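You operate a simulated robot arm through the tools that you are given. There is no shell and no other tool. Be economical: measure what you need, move in short steps, check, and stop when the job is done.

Carry out the task below with a simulated robot arm. There is one attempt and no reset: what you move stays moved.

JOB
Fetch the silver plate from the top of the steel table and set it on the round silver plate.

The check looks at the end state, three seconds after you hand in, the way a careful person would. Anything else that was tipped, shoved, dropped, spilled or broken makes it a failure.

ROBOT AND FRAMES
A 7-joint arm with a two-finger parallel gripper, fixed in place. Base frame: the origin is at the foot of the arm, x ahead of it, y to its left, z up; the work surface is at about z = 0.82. Readings come in m, rad, newtons and seconds.
With the tool pointing down near the work surface it reaches from about 0.3 to 0.7 m from the base axis. Its first joint turns from -1.152 to 1.152 rad. Payload 1.57 kg.
The TCP is the grasp point between the finger pads, 0.03 m short of the fingertips. In the tool frame z runs along the fingers and y along their closing line. The gripper opens to 0.11 m. The fingers are 0.024 m wide and 0.012 m thick; the gripper's body (0.048 by 0.112 m) begins 0.078 m behind the TCP.
Orientation is that of the tool frame in the base frame, as a unit quaternion [x, y, z, w]. With the fingers straight down and closing along the base's y, the tool's x points along the base's -x, its y along +y and its z along -z.

CONTROLS
- The arm moves only by the tool jog_arm. Its arguments are lists of equal length, an entry for each row: "linear": the shift along the base's x, y, z in m, a list of three; "turn": the turn, a rotation vector about the base's x, y, z in rad, a list of three; "hand": the opening in per cent of the stroke, from 0 (shut) to 100 (fully open). In form: {"linear": [[tx, ty, tz], ...], "turn": [[rx, ry, rz], ...], "hand": [hand, ...]}. A call has 1 to 8 rows; each row is the pose to reach, as a shift and turn from the pose commanded when the call began. Each row takes 0.2 s and may step no farther than 0.05 m and 0.15 rad from the row before; otherwise, or with a gripper value out of range, the whole call is refused. Where a pose cannot be reached the arm comes as near as it can. A force on the tool above 40 N (or 10 N above the force at the start of the call, whichever is more), or a blocked arm, ends the call early, and 0.2 s more pass. Each finger travels about 0.108 m/s and halts on what it meets, pressing with about 39 N; the grip force reading is that of the motor and also rises with nothing between the fingers. The clock runs only during rows and for 0.2 s after the last one: add rows that repeat a pose to give the fingers time. It gives the time, the measured TCP pose, the force on the tool (base axes), the opening and the grip force at its end, in the units of the frame above (readings bear some noise).
- Cameras (640 x 400 px; columns grow to the right, rows downward): "scene" is fixed at [0.1432, -0.3837, 1.4151]; the picture's right is [0.84, -0.55, 0.00], its down [-0.33, -0.51, -0.80] and it looks along [0.44, 0.67, -0.60] (base axes); focal length 360 px, centre (320, 200). "wrist" rides on the gripper at [0.07, 0.016, -0.141] in the tool frame; the picture's right is [-0.23, 0.97, 0.00], its down [-0.86, -0.20, -0.48] and it looks along [-0.47, -0.11, 0.88] (tool axes); focal length 222 px, centre (320, 200). There is no depth. A picture from a camera that has moved, and an enlarged one, comes with that camera's place and axes in the base frame and with its lens. The place of the scene camera against the robot may be out by one fixed shift of up to 0.025 m in any direction.
- get_image(camera): a new picture of that camera. No time passes.
- zoom(camera, box): a new picture of the part [left, top, right, bottom] of that camera's present view, enlarged. No time passes.
- close_job(): hands the job in; it is judged then, once.

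Work in short steps. Places have to be worked out from the pictures, the camera data and where the tool is seen: move nearer, look again, correct. Check each grasp and each placing, and mend what went wrong. You have 90 turns and 36 pictures in all, those below and enlarged ones among them. Open the gripper and draw the arm clear of the work before you hand the job in, unless the task says otherwise; then end with one line.

The tools are called after "Call:" by a JSON object that holds its "method" and its "body". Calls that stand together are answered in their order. jog_arm: Moves the arm, as the interface text tells. Its arguments: {"type":"object","properties":{"linear":{"type":"array","items":{"type":"array","items":{"type":"number"}}},"turn":{"type":"array","items":{"type":"array","items":{"type":"number"}}},"hand":{"type":"array","items":{"type":"number"}}},"required":["linear","turn","hand"]} The other tools are called the same way: get_image (camera) takes a picture; zoom (camera, box) takes an enlarged picture of a part of a camera's view; close_job () hands the job in.

At the start:

```text
time: 0.0
tcp_pos: [0.2663, 0.2324, 1.067]
ee_rot: [0.0, 1.0, 0.0, 0.0]
wrist_force: [0.8, 0.4, 0.2]
grip_width: 0.1101
finger_force: 0.0
```

scene: 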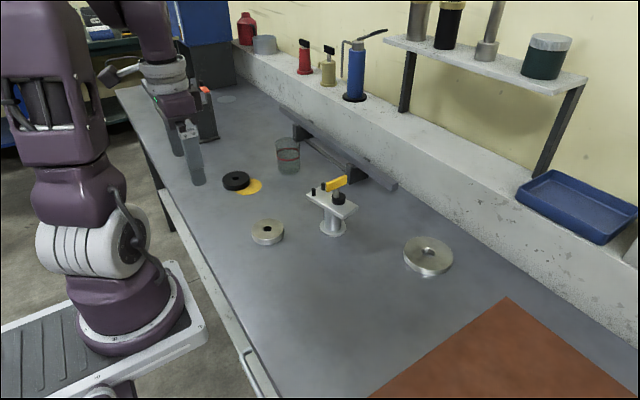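
wrist: 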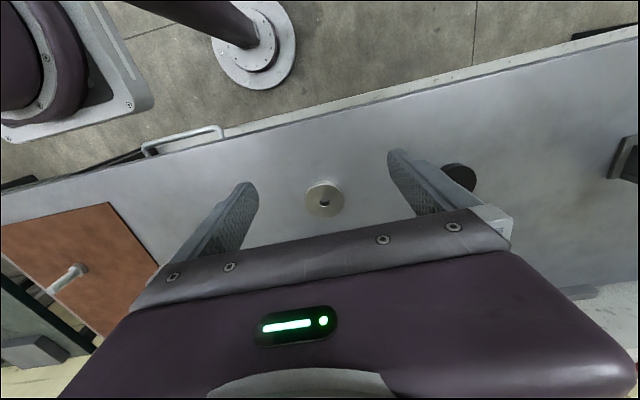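

I'll look closer at the discs and the small stand before moving.

Call:
{"method": "zoom", "body": {"camera": "scene", "box": [200, 140, 360, 260]}}

Call:
{"method": "zoom", "body": {"camera": "scene", "box": [360, 200, 520, 300]}}

```text
3.33 times, centred on (280, 200) of scene
camera zoom: at [0.1432, -0.3837, 1.4151], right [0.84, -0.55, 0.0], down [-0.33, -0.51, -0.8], along [0.44, 0.67, -0.6], focal length 1199 px, centre (453, 200)
```

zoom: 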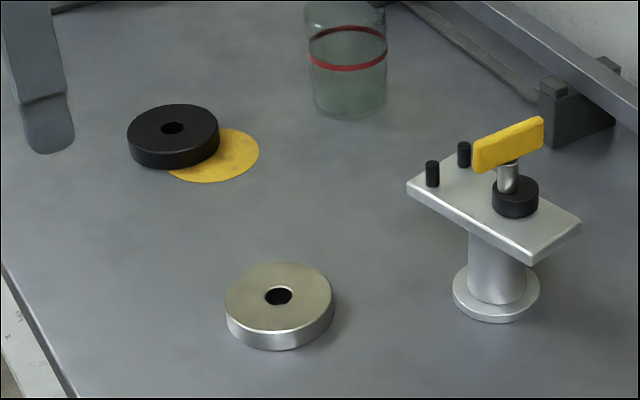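

```text
4.00 times, centred on (440, 250) of scene
camera zoom: at [0.1432, -0.3837, 1.4151], right [0.84, -0.55, 0.0], down [-0.33, -0.51, -0.8], along [0.44, 0.67, -0.6], focal length 1439 px, centre (-160, 0)
```

zoom: 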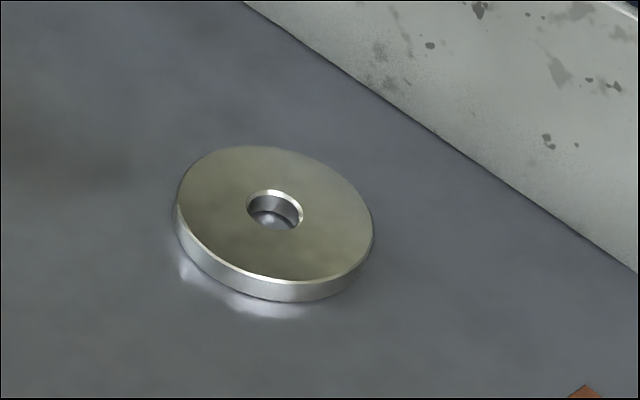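

The flat light disc near (226,99) may be the target; I'll enlarge that, and the far side of the bench.

Call:
{"method": "zoom", "body": {"camera": "scene", "box": [160, 60, 320, 160]}}

Call:
{"method": "zoom", "body": {"camera": "scene", "box": [390, 225, 470, 290]}}

```text
4.00 times, centred on (240, 110) of scene
camera zoom: at [0.1432, -0.3837, 1.4151], right [0.84, -0.55, 0.0], down [-0.33, -0.51, -0.8], along [0.44, 0.67, -0.6], focal length 1439 px, centre (640, 560)
```

zoom: 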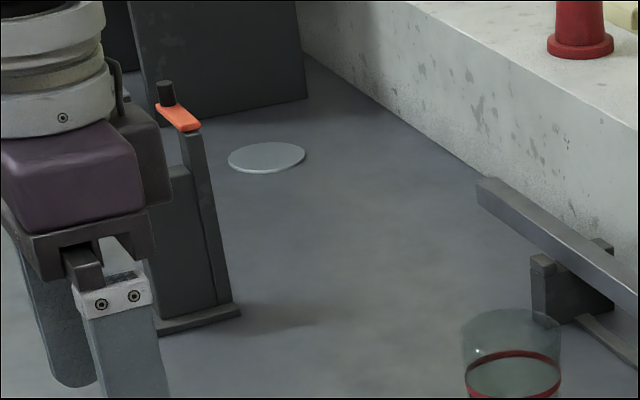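

```text
6.15 times, centred on (430, 258) of scene
camera zoom: at [0.1432, -0.3837, 1.4151], right [0.84, -0.55, 0.0], down [-0.33, -0.51, -0.8], along [0.44, 0.67, -0.6], focal length 2214 px, centre (-357, -154)
```

zoom: 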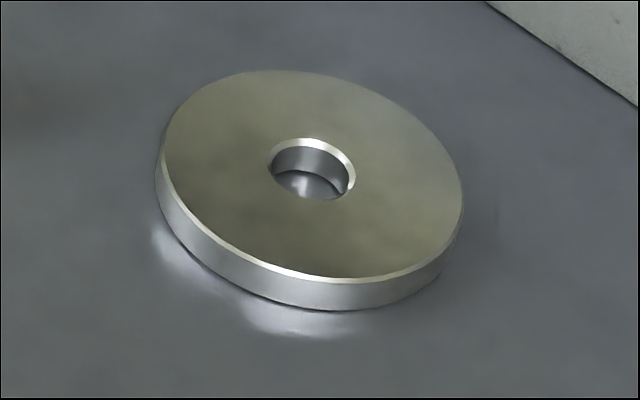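

The thin disc on the far left is about 1.3 m from the base, out of reach. The small silver disc is at about (0.39, 0.21) with a diameter of about 0.077. The large one is at about (0.65, -0.05) with a diameter of about 0.107. I'll fly high over to the large disc and look with the wrist camera.

Call:
{"method": "jog_arm", "body": {"linear": [[0.02, -0.04, 0.01], [0.04, -0.08, 0.02], [0.06, -0.12, 0.03], [0.09, -0.155, 0.03], [0.125, -0.185, 0.03], [0.16, -0.215, 0.03], [0.2, -0.24, 0.03], [0.235, -0.255, 0.03]], "turn": [[0, 0, 0], [0, 0, 0], [0, 0, 0], [0, 0, 0], [0, 0, 0], [0, 0, 0], [0, 0, 0], [0, 0, 0]], "hand": [100, 100, 100, 100, 100, 100, 100, 100]}}

Call:
{"method": "get_image", "body": {"camera": "wrist"}}

Call:
{"method": "get_image", "body": {"camera": "scene"}}

```text
time: 1.8
tcp_pos: [0.503, -0.0245, 1.097]
ee_rot: [0.0, 1.0, 0.0, 0.0]
wrist_force: [0.3, 0.1, -0.1]
grip_width: 0.1099
finger_force: 0.0
```

```text
29 pictures are left
camera wrist: at [0.433, -0.0085, 1.2397], right [0.23, 0.97, 0.0], down [0.86, -0.2, 0.48], along [0.47, -0.11, -0.88], focal length 222 px, centre (320, 200)
```

wrist: 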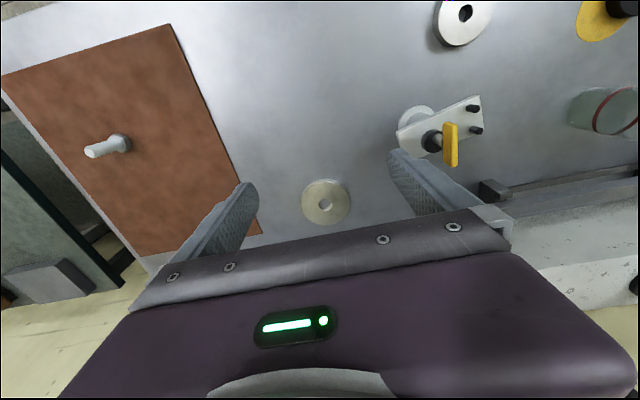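

```text
28 pictures are left
```

scene: 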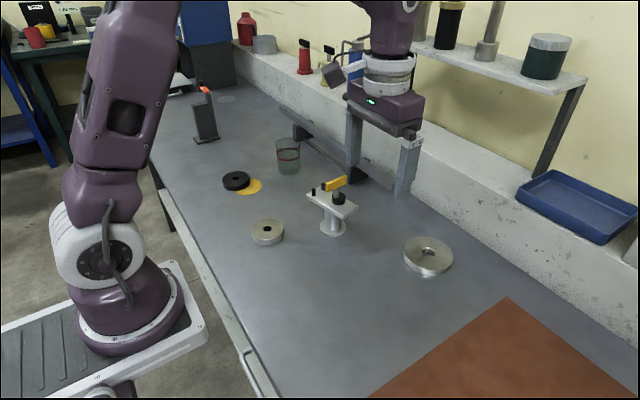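

Both discs are visible here, so I'll enlarge each to check for stacking.

Call:
{"method": "zoom", "body": {"camera": "wrist", "box": [270, 160, 380, 240]}}

Call:
{"method": "zoom", "body": {"camera": "wrist", "box": [390, 0, 520, 80]}}

Call:
{"method": "zoom", "body": {"camera": "wrist", "box": [60, 110, 160, 180]}}

```text
5.00 times, centred on (325, 200) of wrist
camera zoom: at [0.433, -0.0085, 1.2397], right [0.23, 0.97, 0.0], down [0.86, -0.2, 0.48], along [0.47, -0.11, -0.88], focal length 1111 px, centre (295, 200)
```

zoom: 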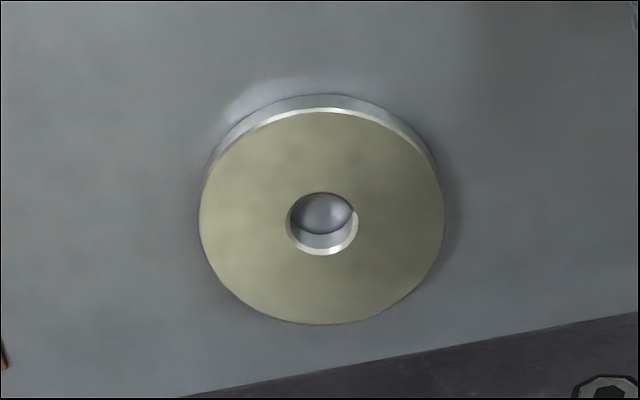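

```text
4.92 times, centred on (455, 40) of wrist
camera zoom: at [0.433, -0.0085, 1.2397], right [0.23, 0.97, 0.0], down [0.86, -0.2, 0.48], along [0.47, -0.11, -0.88], focal length 1094 px, centre (-345, 988)
```

zoom: 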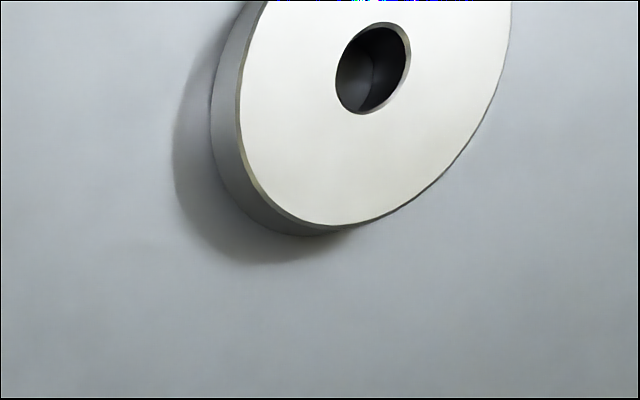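

```text
5.71 times, centred on (110, 145) of wrist
camera zoom: at [0.433, -0.0085, 1.2397], right [0.23, 0.97, 0.0], down [0.86, -0.2, 0.48], along [0.47, -0.11, -0.88], focal length 1269 px, centre (1520, 514)
```

zoom: 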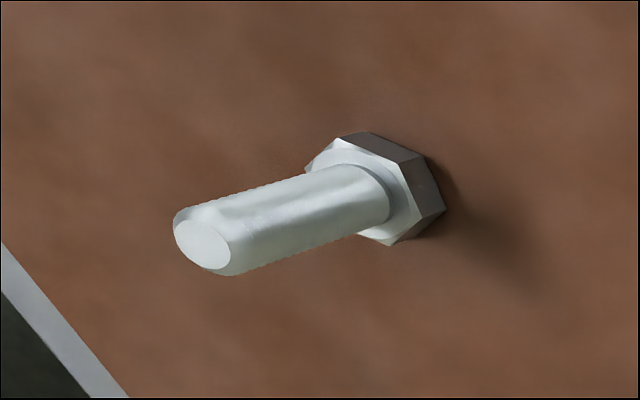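

Both discs lie on the bench. The small one fits the gripper and the large one is its natural support, so I'll move above the small disc and measure it.

Call:
{"method": "jog_arm", "body": {"linear": [[-0.03, 0.03, 0], [-0.06, 0.06, 0], [-0.09, 0.09, 0], [-0.11, 0.13, 0], [-0.11, 0.17, -0.01], [-0.11, 0.21, -0.03], [-0.11, 0.2365, -0.06], [-0.11, 0.2365, -0.097]], "turn": [[0, 0, 0], [0, 0, 0], [0, 0, 0], [0, 0, 0], [0, 0, 0], [0, 0, 0], [0, 0, 0], [0, 0, 0]], "hand": [100, 100, 100, 100, 100, 100, 100, 100]}}

Call:
{"method": "get_image", "body": {"camera": "wrist"}}

```text
time: 3.6
tcp_pos: [0.3917, 0.214, 0.9983]
ee_rot: [0.0, 1.0, 0.0, 0.0]
wrist_force: [-0.7, 0.3, 0.2]
grip_width: 0.1101
finger_force: 0.0
```

```text
24 pictures are left
camera wrist: at [0.3235, 0.2309, 1.1406], right [0.23, 0.97, 0.0], down [0.85, -0.2, 0.48], along [0.47, -0.11, -0.88], focal length 222 px, centre (320, 200)
```

wrist: 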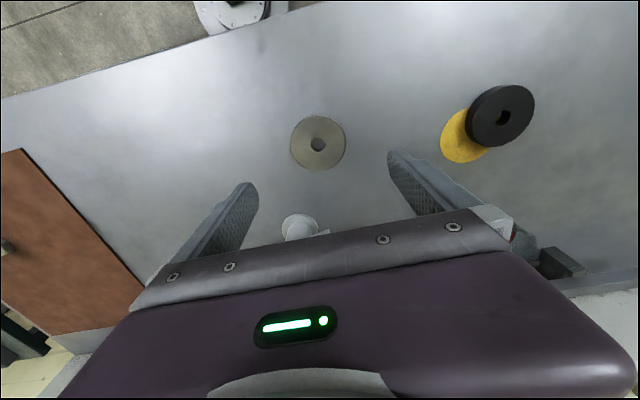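

The disc is nearly under the TCP. I'll enlarge to measure its rim.

Call:
{"method": "zoom", "body": {"camera": "wrist", "box": [270, 110, 370, 172]}}

```text
6.40 times, centred on (320, 141) of wrist
camera zoom: at [0.3235, 0.2309, 1.1406], right [0.23, 0.97, 0.0], down [0.85, -0.2, 0.48], along [0.47, -0.11, -0.88], focal length 1422 px, centre (320, 578)
```

zoom: 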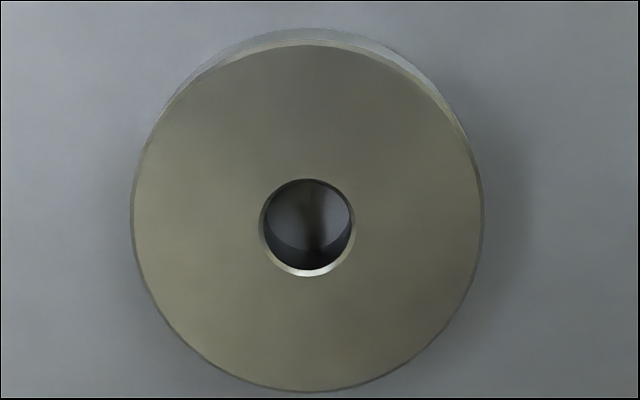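

The disc is at about (0.400, 0.211), diameter about 0.075. I'll shift over it, go down to just above it and recheck.

Call:
{"method": "jog_arm", "body": {"linear": [[0.007, -0.003, -0.04], [0.007, -0.003, -0.08], [0.007, -0.003, -0.1]], "turn": [[0, 0, 0], [0, 0, 0], [0, 0, 0]], "hand": [100, 100, 100]}}

Call:
{"method": "get_image", "body": {"camera": "wrist"}}

Call:
{"method": "get_image", "body": {"camera": "scene"}}

```text
time: 4.4
tcp_pos: [0.3977, 0.2108, 0.8979]
ee_rot: [0.0, 1.0, -0.001, -0.001]
wrist_force: [-0.4, 0.4, -0.3]
grip_width: 0.11
finger_force: 0.2
```

```text
22 pictures are left
camera wrist: at [0.3293, 0.2279, 1.041], right [0.23, 0.97, 0.0], down [0.86, -0.2, 0.48], along [0.47, -0.11, -0.88], focal length 222 px, centre (320, 200)
```

wrist: 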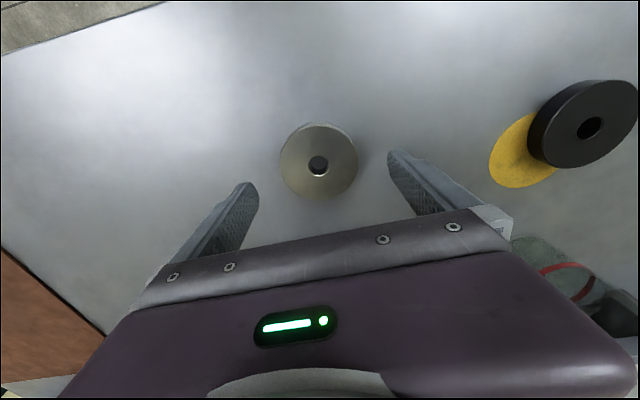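

```text
21 pictures are left
```

scene: 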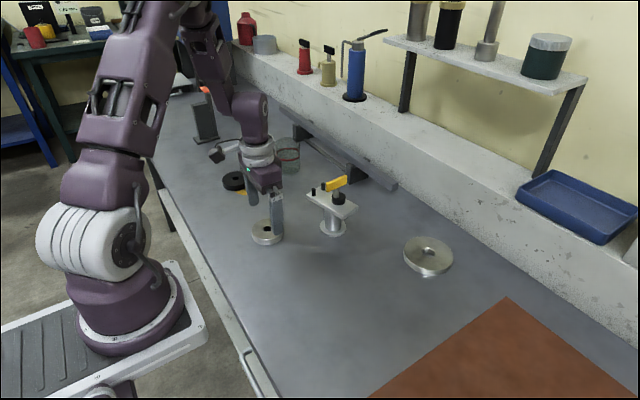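

It's centred to within about 1 mm (disc at 0.397, 0.211). I'll descend so the tips sit about 6 mm above the bench, then close.

Call:
{"method": "jog_arm", "body": {"linear": [[-0.001, 0, -0.025], [-0.001, 0, -0.042], [-0.001, 0, -0.042]], "turn": [[0, 0, 0], [0, 0, 0], [0, 0, 0]], "hand": [100, 100, 100]}}

Call:
{"method": "get_image", "body": {"camera": "wrist"}}

Call:
{"method": "zoom", "body": {"camera": "scene", "box": [220, 180, 320, 255]}}

```text
time: 5.2
tcp_pos: [0.3992, 0.212, 0.8568]
ee_rot: [0.0, 1.0, 0.0, 0.0]
wrist_force: [-0.1, -0.1, -0.7]
grip_width: 0.1103
finger_force: 0.1
```

```text
20 pictures are left
camera wrist: at [0.33, 0.2274, 0.999], right [0.23, 0.97, 0.0], down [0.85, -0.2, 0.48], along [0.47, -0.11, -0.88], focal length 222 px, centre (320, 200)
```

wrist: 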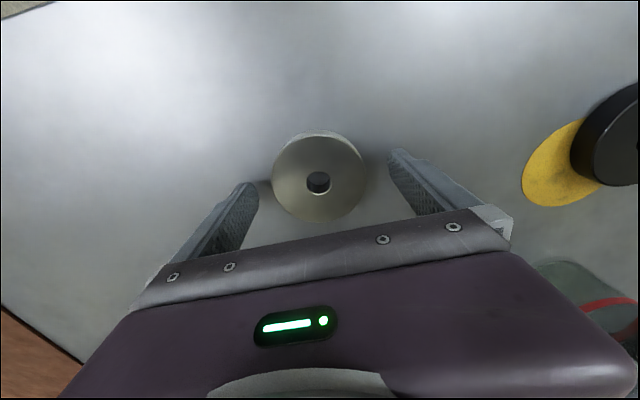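

```text
5.33 times, centred on (270, 218) of scene
camera zoom: at [0.1432, -0.3837, 1.4151], right [0.84, -0.55, 0.0], down [-0.33, -0.51, -0.8], along [0.44, 0.67, -0.6], focal length 1919 px, centre (587, 107)
```

zoom: 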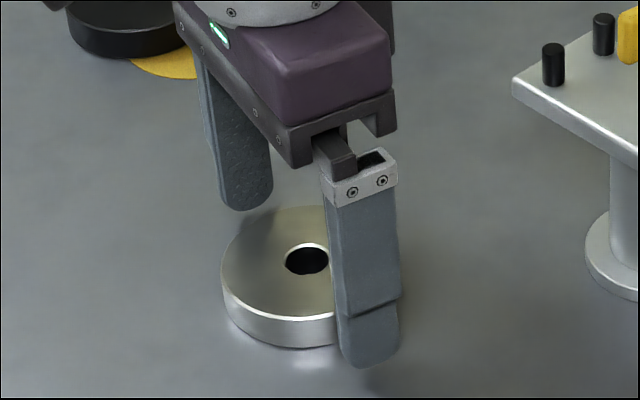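

The disc is only about 15 mm thick, so I'll lower 3 mm more and close.

Call:
{"method": "jog_arm", "body": {"linear": [[-0.001, 0, -0.003], [-0.001, 0, -0.003], [-0.001, 0, -0.003], [-0.001, 0, -0.003], [-0.001, 0, -0.003]], "turn": [[0, 0, 0], [0, 0, 0], [0, 0, 0], [0, 0, 0], [0, 0, 0]], "hand": [100, 80, 60, 50, 50]}}

```text
time: 6.4
tcp_pos: [0.3978, 0.2117, 0.8541]
ee_rot: [0.001, 1.0, 0.0, 0.0]
wrist_force: [-0.2, -1.9, -0.7]
grip_width: 0.0753
finger_force: 38.8
```

Gripped at 0.0753 with full force and no bench contact. I'll lift a little and check.

Call:
{"method": "jog_arm", "body": {"linear": [[0, 0, 0.01], [0, 0, 0.04], [0, 0, 0.08], [0, 0, 0.12], [0, 0, 0.15]], "turn": [[0, 0, 0], [0, 0, 0], [0, 0, 0], [0, 0, 0], [0, 0, 0]], "hand": [50, 50, 50, 50, 50]}}

Call:
{"method": "get_image", "body": {"camera": "wrist"}}

Call:
{"method": "get_image", "body": {"camera": "scene"}}

```text
time: 7.6
tcp_pos: [0.3974, 0.2098, 1.0046]
ee_rot: [0.0, 1.0, 0.001, 0.0]
wrist_force: [0.2, 0.1, -5.0]
grip_width: 0.0748
finger_force: 38.9
```

```text
18 pictures are left
camera wrist: at [0.3285, 0.2256, 1.147], right [0.23, 0.97, 0.0], down [0.86, -0.2, 0.48], along [0.47, -0.11, -0.88], focal length 222 px, centre (320, 200)
```

wrist: 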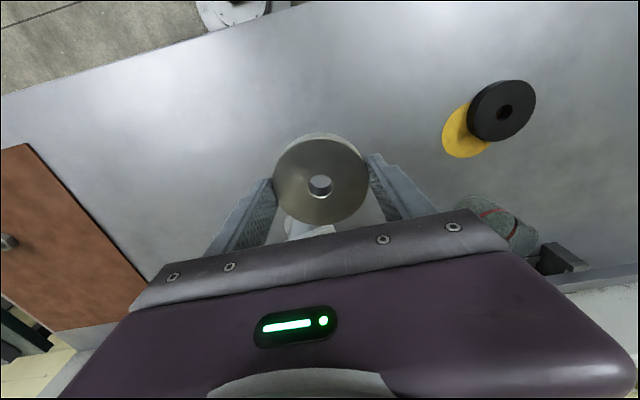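

```text
17 pictures are left
```

scene: 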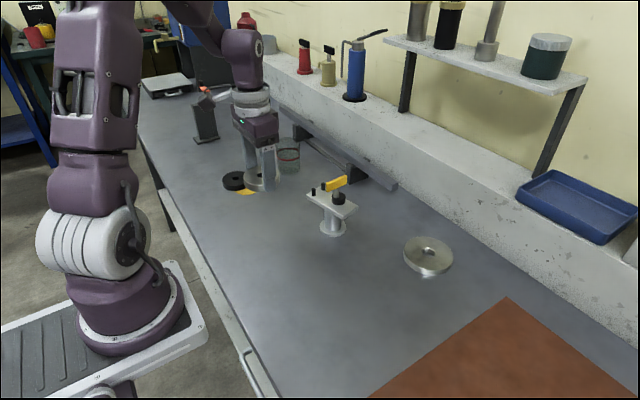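

Held level and firm. A square-topped object has appeared at the far bench end, so I'll look at it once before committing to the target.

Call:
{"method": "zoom", "body": {"camera": "scene", "box": [130, 55, 250, 130]}}

```text
5.33 times, centred on (190, 92) of scene
camera zoom: at [0.1433, -0.3837, 1.4151], right [0.84, -0.55, 0.0], down [-0.33, -0.51, -0.8], along [0.44, 0.67, -0.6], focal length 1919 px, centre (1013, 773)
```

zoom: 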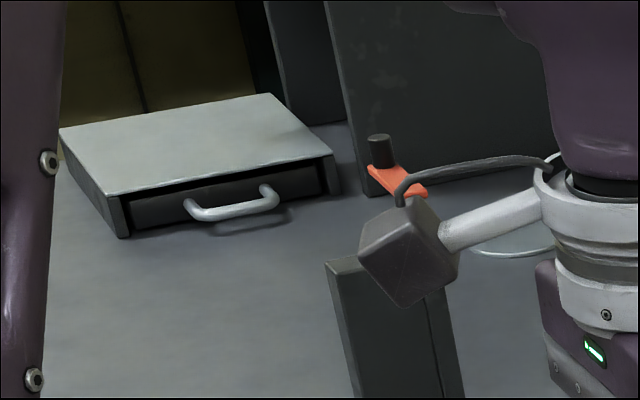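

That's a drawer box, irrelevant and out of reach. I'll carry the disc along a clear path toward the large disc, stopping to its right-hand side to view it unobstructed.

Call:
{"method": "jog_arm", "body": {"linear": [[0, -0.04, 0.02], [0, -0.085, 0.03], [0, -0.13, 0.03], [0.02, -0.175, 0.03], [0.04, -0.22, 0.03], [0.065, -0.26, 0.03], [0.09, -0.3, 0.03], [0.12, -0.335, 0.03]], "turn": [[0, 0, 0], [0, 0, 0], [0, 0, 0], [0, 0, 0], [0, 0, 0], [0, 0, 0], [0, 0, 0], [0, 0, 0]], "hand": [50, 50, 50, 50, 50, 50, 50, 50]}}

Call:
{"method": "jog_arm", "body": {"linear": [[0.04, -0.02, 0], [0.08, -0.04, -0.01], [0.11, -0.055, -0.02], [0.135, -0.055, -0.03], [0.135, -0.055, -0.03]], "turn": [[0, 0, 0], [0, 0, 0], [0, 0, 0], [0, 0, 0], [0, 0, 0]], "hand": [50, 50, 50, 50, 50]}}

Call:
{"method": "get_image", "body": {"camera": "wrist"}}

```text
time: 9.4
tcp_pos: [0.5171, -0.127, 1.0321]
ee_rot: [0.001, 1.0, 0.0, 0.0]
wrist_force: [0.6, -0.5, -6.3]
grip_width: 0.0752
finger_force: 38.8
```

```text
time: 10.6
tcp_pos: [0.6538, -0.1804, 1.0027]
ee_rot: [0.0, 1.0, 0.0, -0.001]
wrist_force: [-1.0, 0.7, -5.4]
grip_width: 0.075
finger_force: 38.6
```

```text
15 pictures are left
camera wrist: at [0.5844, -0.1633, 1.1456], right [0.23, 0.97, 0.0], down [0.86, -0.2, 0.48], along [0.46, -0.11, -0.88], focal length 222 px, centre (320, 200)
```

wrist: 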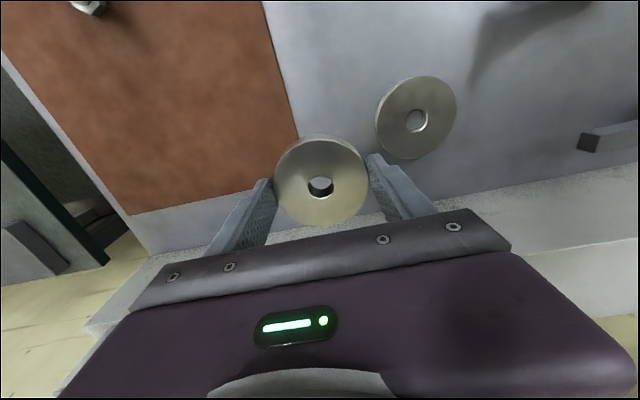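

Call:
{"method": "zoom", "body": {"camera": "wrist", "box": [360, 70, 472, 140]}}

```text
5.71 times, centred on (416, 105) of wrist
camera zoom: at [0.5844, -0.1633, 1.1456], right [0.23, 0.97, 0.0], down [0.86, -0.2, 0.48], along [0.46, -0.11, -0.88], focal length 1269 px, centre (-229, 743)
```

zoom: 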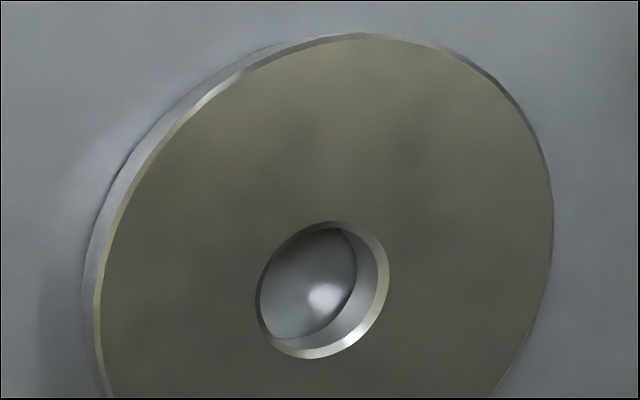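

The large disc's centre comes out at (0.659, -0.050) in both views. I'll move over it at height, then down to just above it and check.

Call:
{"method": "jog_arm", "body": {"linear": [[0.002, 0.04, 0], [0.004, 0.085, 0], [0.006, 0.1295, 0], [0.006, 0.1295, -0.04], [0.006, 0.1295, -0.08], [0.006, 0.1295, -0.105], [0.006, 0.1295, -0.105]], "turn": [[0, 0, 0], [0, 0, 0], [0, 0, 0], [0, 0, 0], [0, 0, 0], [0, 0, 0], [0, 0, 0]], "hand": [50, 50, 50, 50, 50, 50, 50]}}

Call:
{"method": "get_image", "body": {"camera": "wrist"}}

Call:
{"method": "zoom", "body": {"camera": "scene", "box": [370, 200, 490, 290]}}

```text
time: 12.2
tcp_pos: [0.6603, -0.0499, 0.9002]
ee_rot: [0.0, 1.0, 0.0, 0.0]
wrist_force: [0.0, -0.5, -5.1]
grip_width: 0.075
finger_force: 38.8
```

```text
13 pictures are left
camera wrist: at [0.5908, -0.0338, 1.0429], right [0.23, 0.97, 0.0], down [0.85, -0.2, 0.48], along [0.47, -0.11, -0.88], focal length 222 px, centre (320, 200)
```

wrist: 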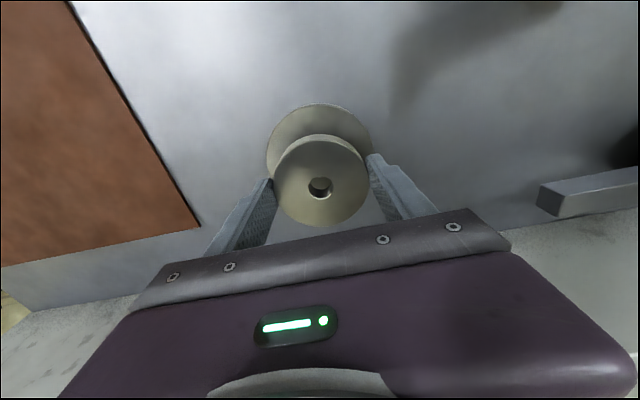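

```text
4.44 times, centred on (430, 245) of scene
camera zoom: at [0.1434, -0.3837, 1.415], right [0.84, -0.55, 0.0], down [-0.33, -0.51, -0.8], along [0.44, 0.67, -0.6], focal length 1599 px, centre (-169, 0)
```

zoom: 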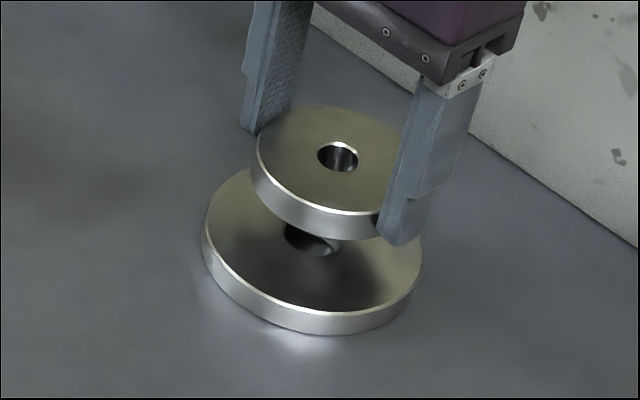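

Well centred. I'll descend in stages, watching the vertical force.

Call:
{"method": "jog_arm", "body": {"linear": [[0, 0, -0.012], [0, 0, -0.022], [0, 0, -0.024], [0, 0, -0.024]], "turn": [[0, 0, 0], [0, 0, 0], [0, 0, 0], [0, 0, 0]], "hand": [50, 50, 50, 50]}}

Call:
{"method": "zoom", "body": {"camera": "scene", "box": [390, 220, 470, 285]}}

```text
time: 13.2
tcp_pos: [0.6586, -0.0497, 0.8748]
ee_rot: [-0.001, 1.0, 0.0, 0.0]
wrist_force: [-0.4, 0.0, -5.9]
grip_width: 0.075
finger_force: 39.2
```

```text
6.15 times, centred on (430, 252) of scene
camera zoom: at [0.1434, -0.3837, 1.415], right [0.84, -0.55, 0.0], down [-0.33, -0.51, -0.8], along [0.44, 0.67, -0.6], focal length 2214 px, centre (-357, -123)
```

zoom: 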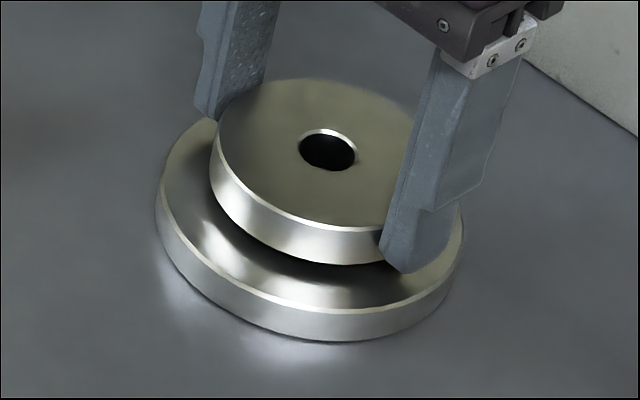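

No contact yet, and the gap is several millimetres. I'll lower in 2 mm steps.

Call:
{"method": "jog_arm", "body": {"linear": [[0, 0, -0.002], [0, 0, -0.004], [0, 0, -0.004]], "turn": [[0, 0, 0], [0, 0, 0], [0, 0, 0]], "hand": [50, 50, 50]}}

Call:
{"method": "jog_arm", "body": {"linear": [[0, 0, -0.001], [0, 0, -0.002], [0, 0, -0.002]], "turn": [[0, 0, 0], [0, 0, 0], [0, 0, 0]], "hand": [50, 50, 50]}}

```text
time: 14.0
tcp_pos: [0.6591, -0.0487, 0.8711]
ee_rot: [0.0, 1.0, 0.0, 0.0]
wrist_force: [1.0, 0.2, -5.5]
grip_width: 0.075
finger_force: 38.8
```

```text
time: 14.8
tcp_pos: [0.6578, -0.0507, 0.8698]
ee_rot: [0.0, 1.0, 0.0, 0.001]
wrist_force: [-3.7, -2.0, 5.7]
grip_width: 0.075
finger_force: 38.6
```

The force swung from -5.5 to +5.7 N, so the disc is resting on the plate. I'll open the fingers in place.

Call:
{"method": "jog_arm", "body": {"linear": [[0, 0, 0.0005], [0, 0, 0.0005], [0, 0, 0.0005], [0, 0, 0.0005], [0, 0, 0.0005]], "turn": [[0, 0, 0], [0, 0, 0], [0, 0, 0], [0, 0, 0], [0, 0, 0]], "hand": [65, 75, 85, 95, 100]}}

Call:
{"method": "zoom", "body": {"camera": "scene", "box": [390, 220, 470, 285]}}

```text
time: 16.0
tcp_pos: [0.6573, -0.0491, 0.8687]
ee_rot: [0.0, 1.0, 0.001, 0.0]
wrist_force: [-0.2, 0.0, -0.8]
grip_width: 0.1102
finger_force: 0.0
```

```text
6.15 times, centred on (430, 252) of scene
camera zoom: at [0.1432, -0.3837, 1.4151], right [0.84, -0.55, 0.0], down [-0.33, -0.51, -0.8], along [0.44, 0.67, -0.6], focal length 2214 px, centre (-357, -123)
```

zoom: 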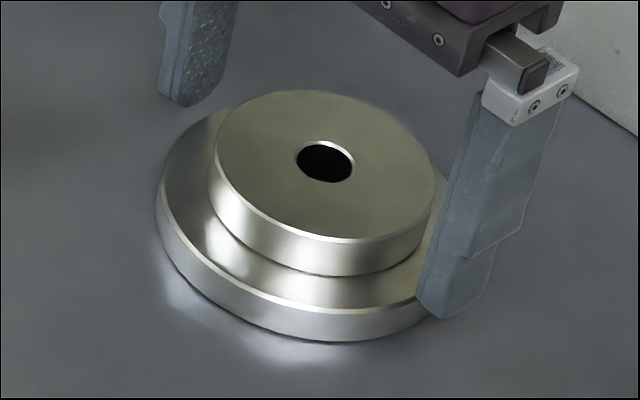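

The disc is released and sits flat and centred on the large plate. I'll go straight up and draw back.

Call:
{"method": "jog_arm", "body": {"linear": [[0, 0, 0.03], [0, 0, 0.07], [0, 0, 0.12], [0, 0, 0.17], [-0.04, -0.01, 0.19], [-0.085, -0.02, 0.2], [-0.13, -0.02, 0.2], [-0.17, -0.02, 0.2]], "turn": [[0, 0, 0], [0, 0, 0], [0, 0, 0], [0, 0, 0], [0, 0, 0], [0, 0, 0], [0, 0, 0], [0, 0, 0]], "hand": [100, 100, 100, 100, 100, 100, 100, 100]}}

Call:
{"method": "get_image", "body": {"camera": "scene"}}

Call:
{"method": "get_image", "body": {"camera": "wrist"}}

```text
time: 17.8
tcp_pos: [0.4857, -0.0687, 1.0692]
ee_rot: [0.001, 1.0, 0.0, 0.0]
wrist_force: [-0.1, 0.4, 0.5]
grip_width: 0.1102
finger_force: 0.0
```

```text
9 pictures are left
```

scene: 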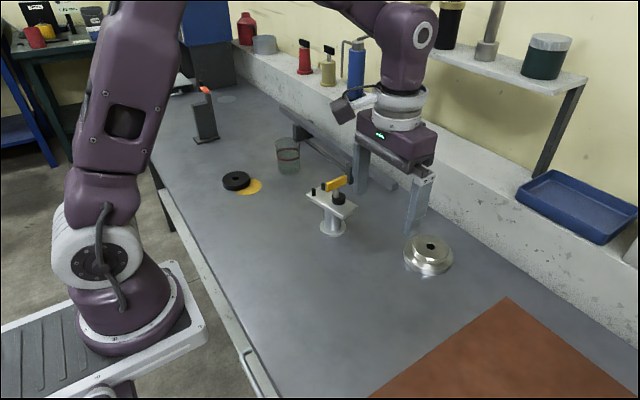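

```text
8 pictures are left
camera wrist: at [0.4161, -0.0525, 1.2113], right [0.23, 0.97, 0.0], down [0.85, -0.2, 0.48], along [0.47, -0.11, -0.88], focal length 222 px, centre (320, 200)
```

wrist: 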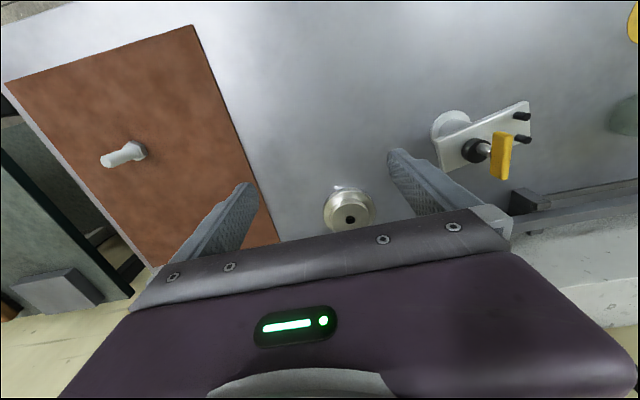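

The small disc is centred on the large silver plate, everything else is undisturbed, and the arm is clear with the gripper open, so I'm handing in.

Call:
{"method": "close_job", "body": {}}

```text
The job is handed in.
```

I set the smaller silver plate flat and centred on the larger round silver plate, taking that one as the target because the thin silver disc at the far end of the bench is out of reach; nothing else was disturbed.
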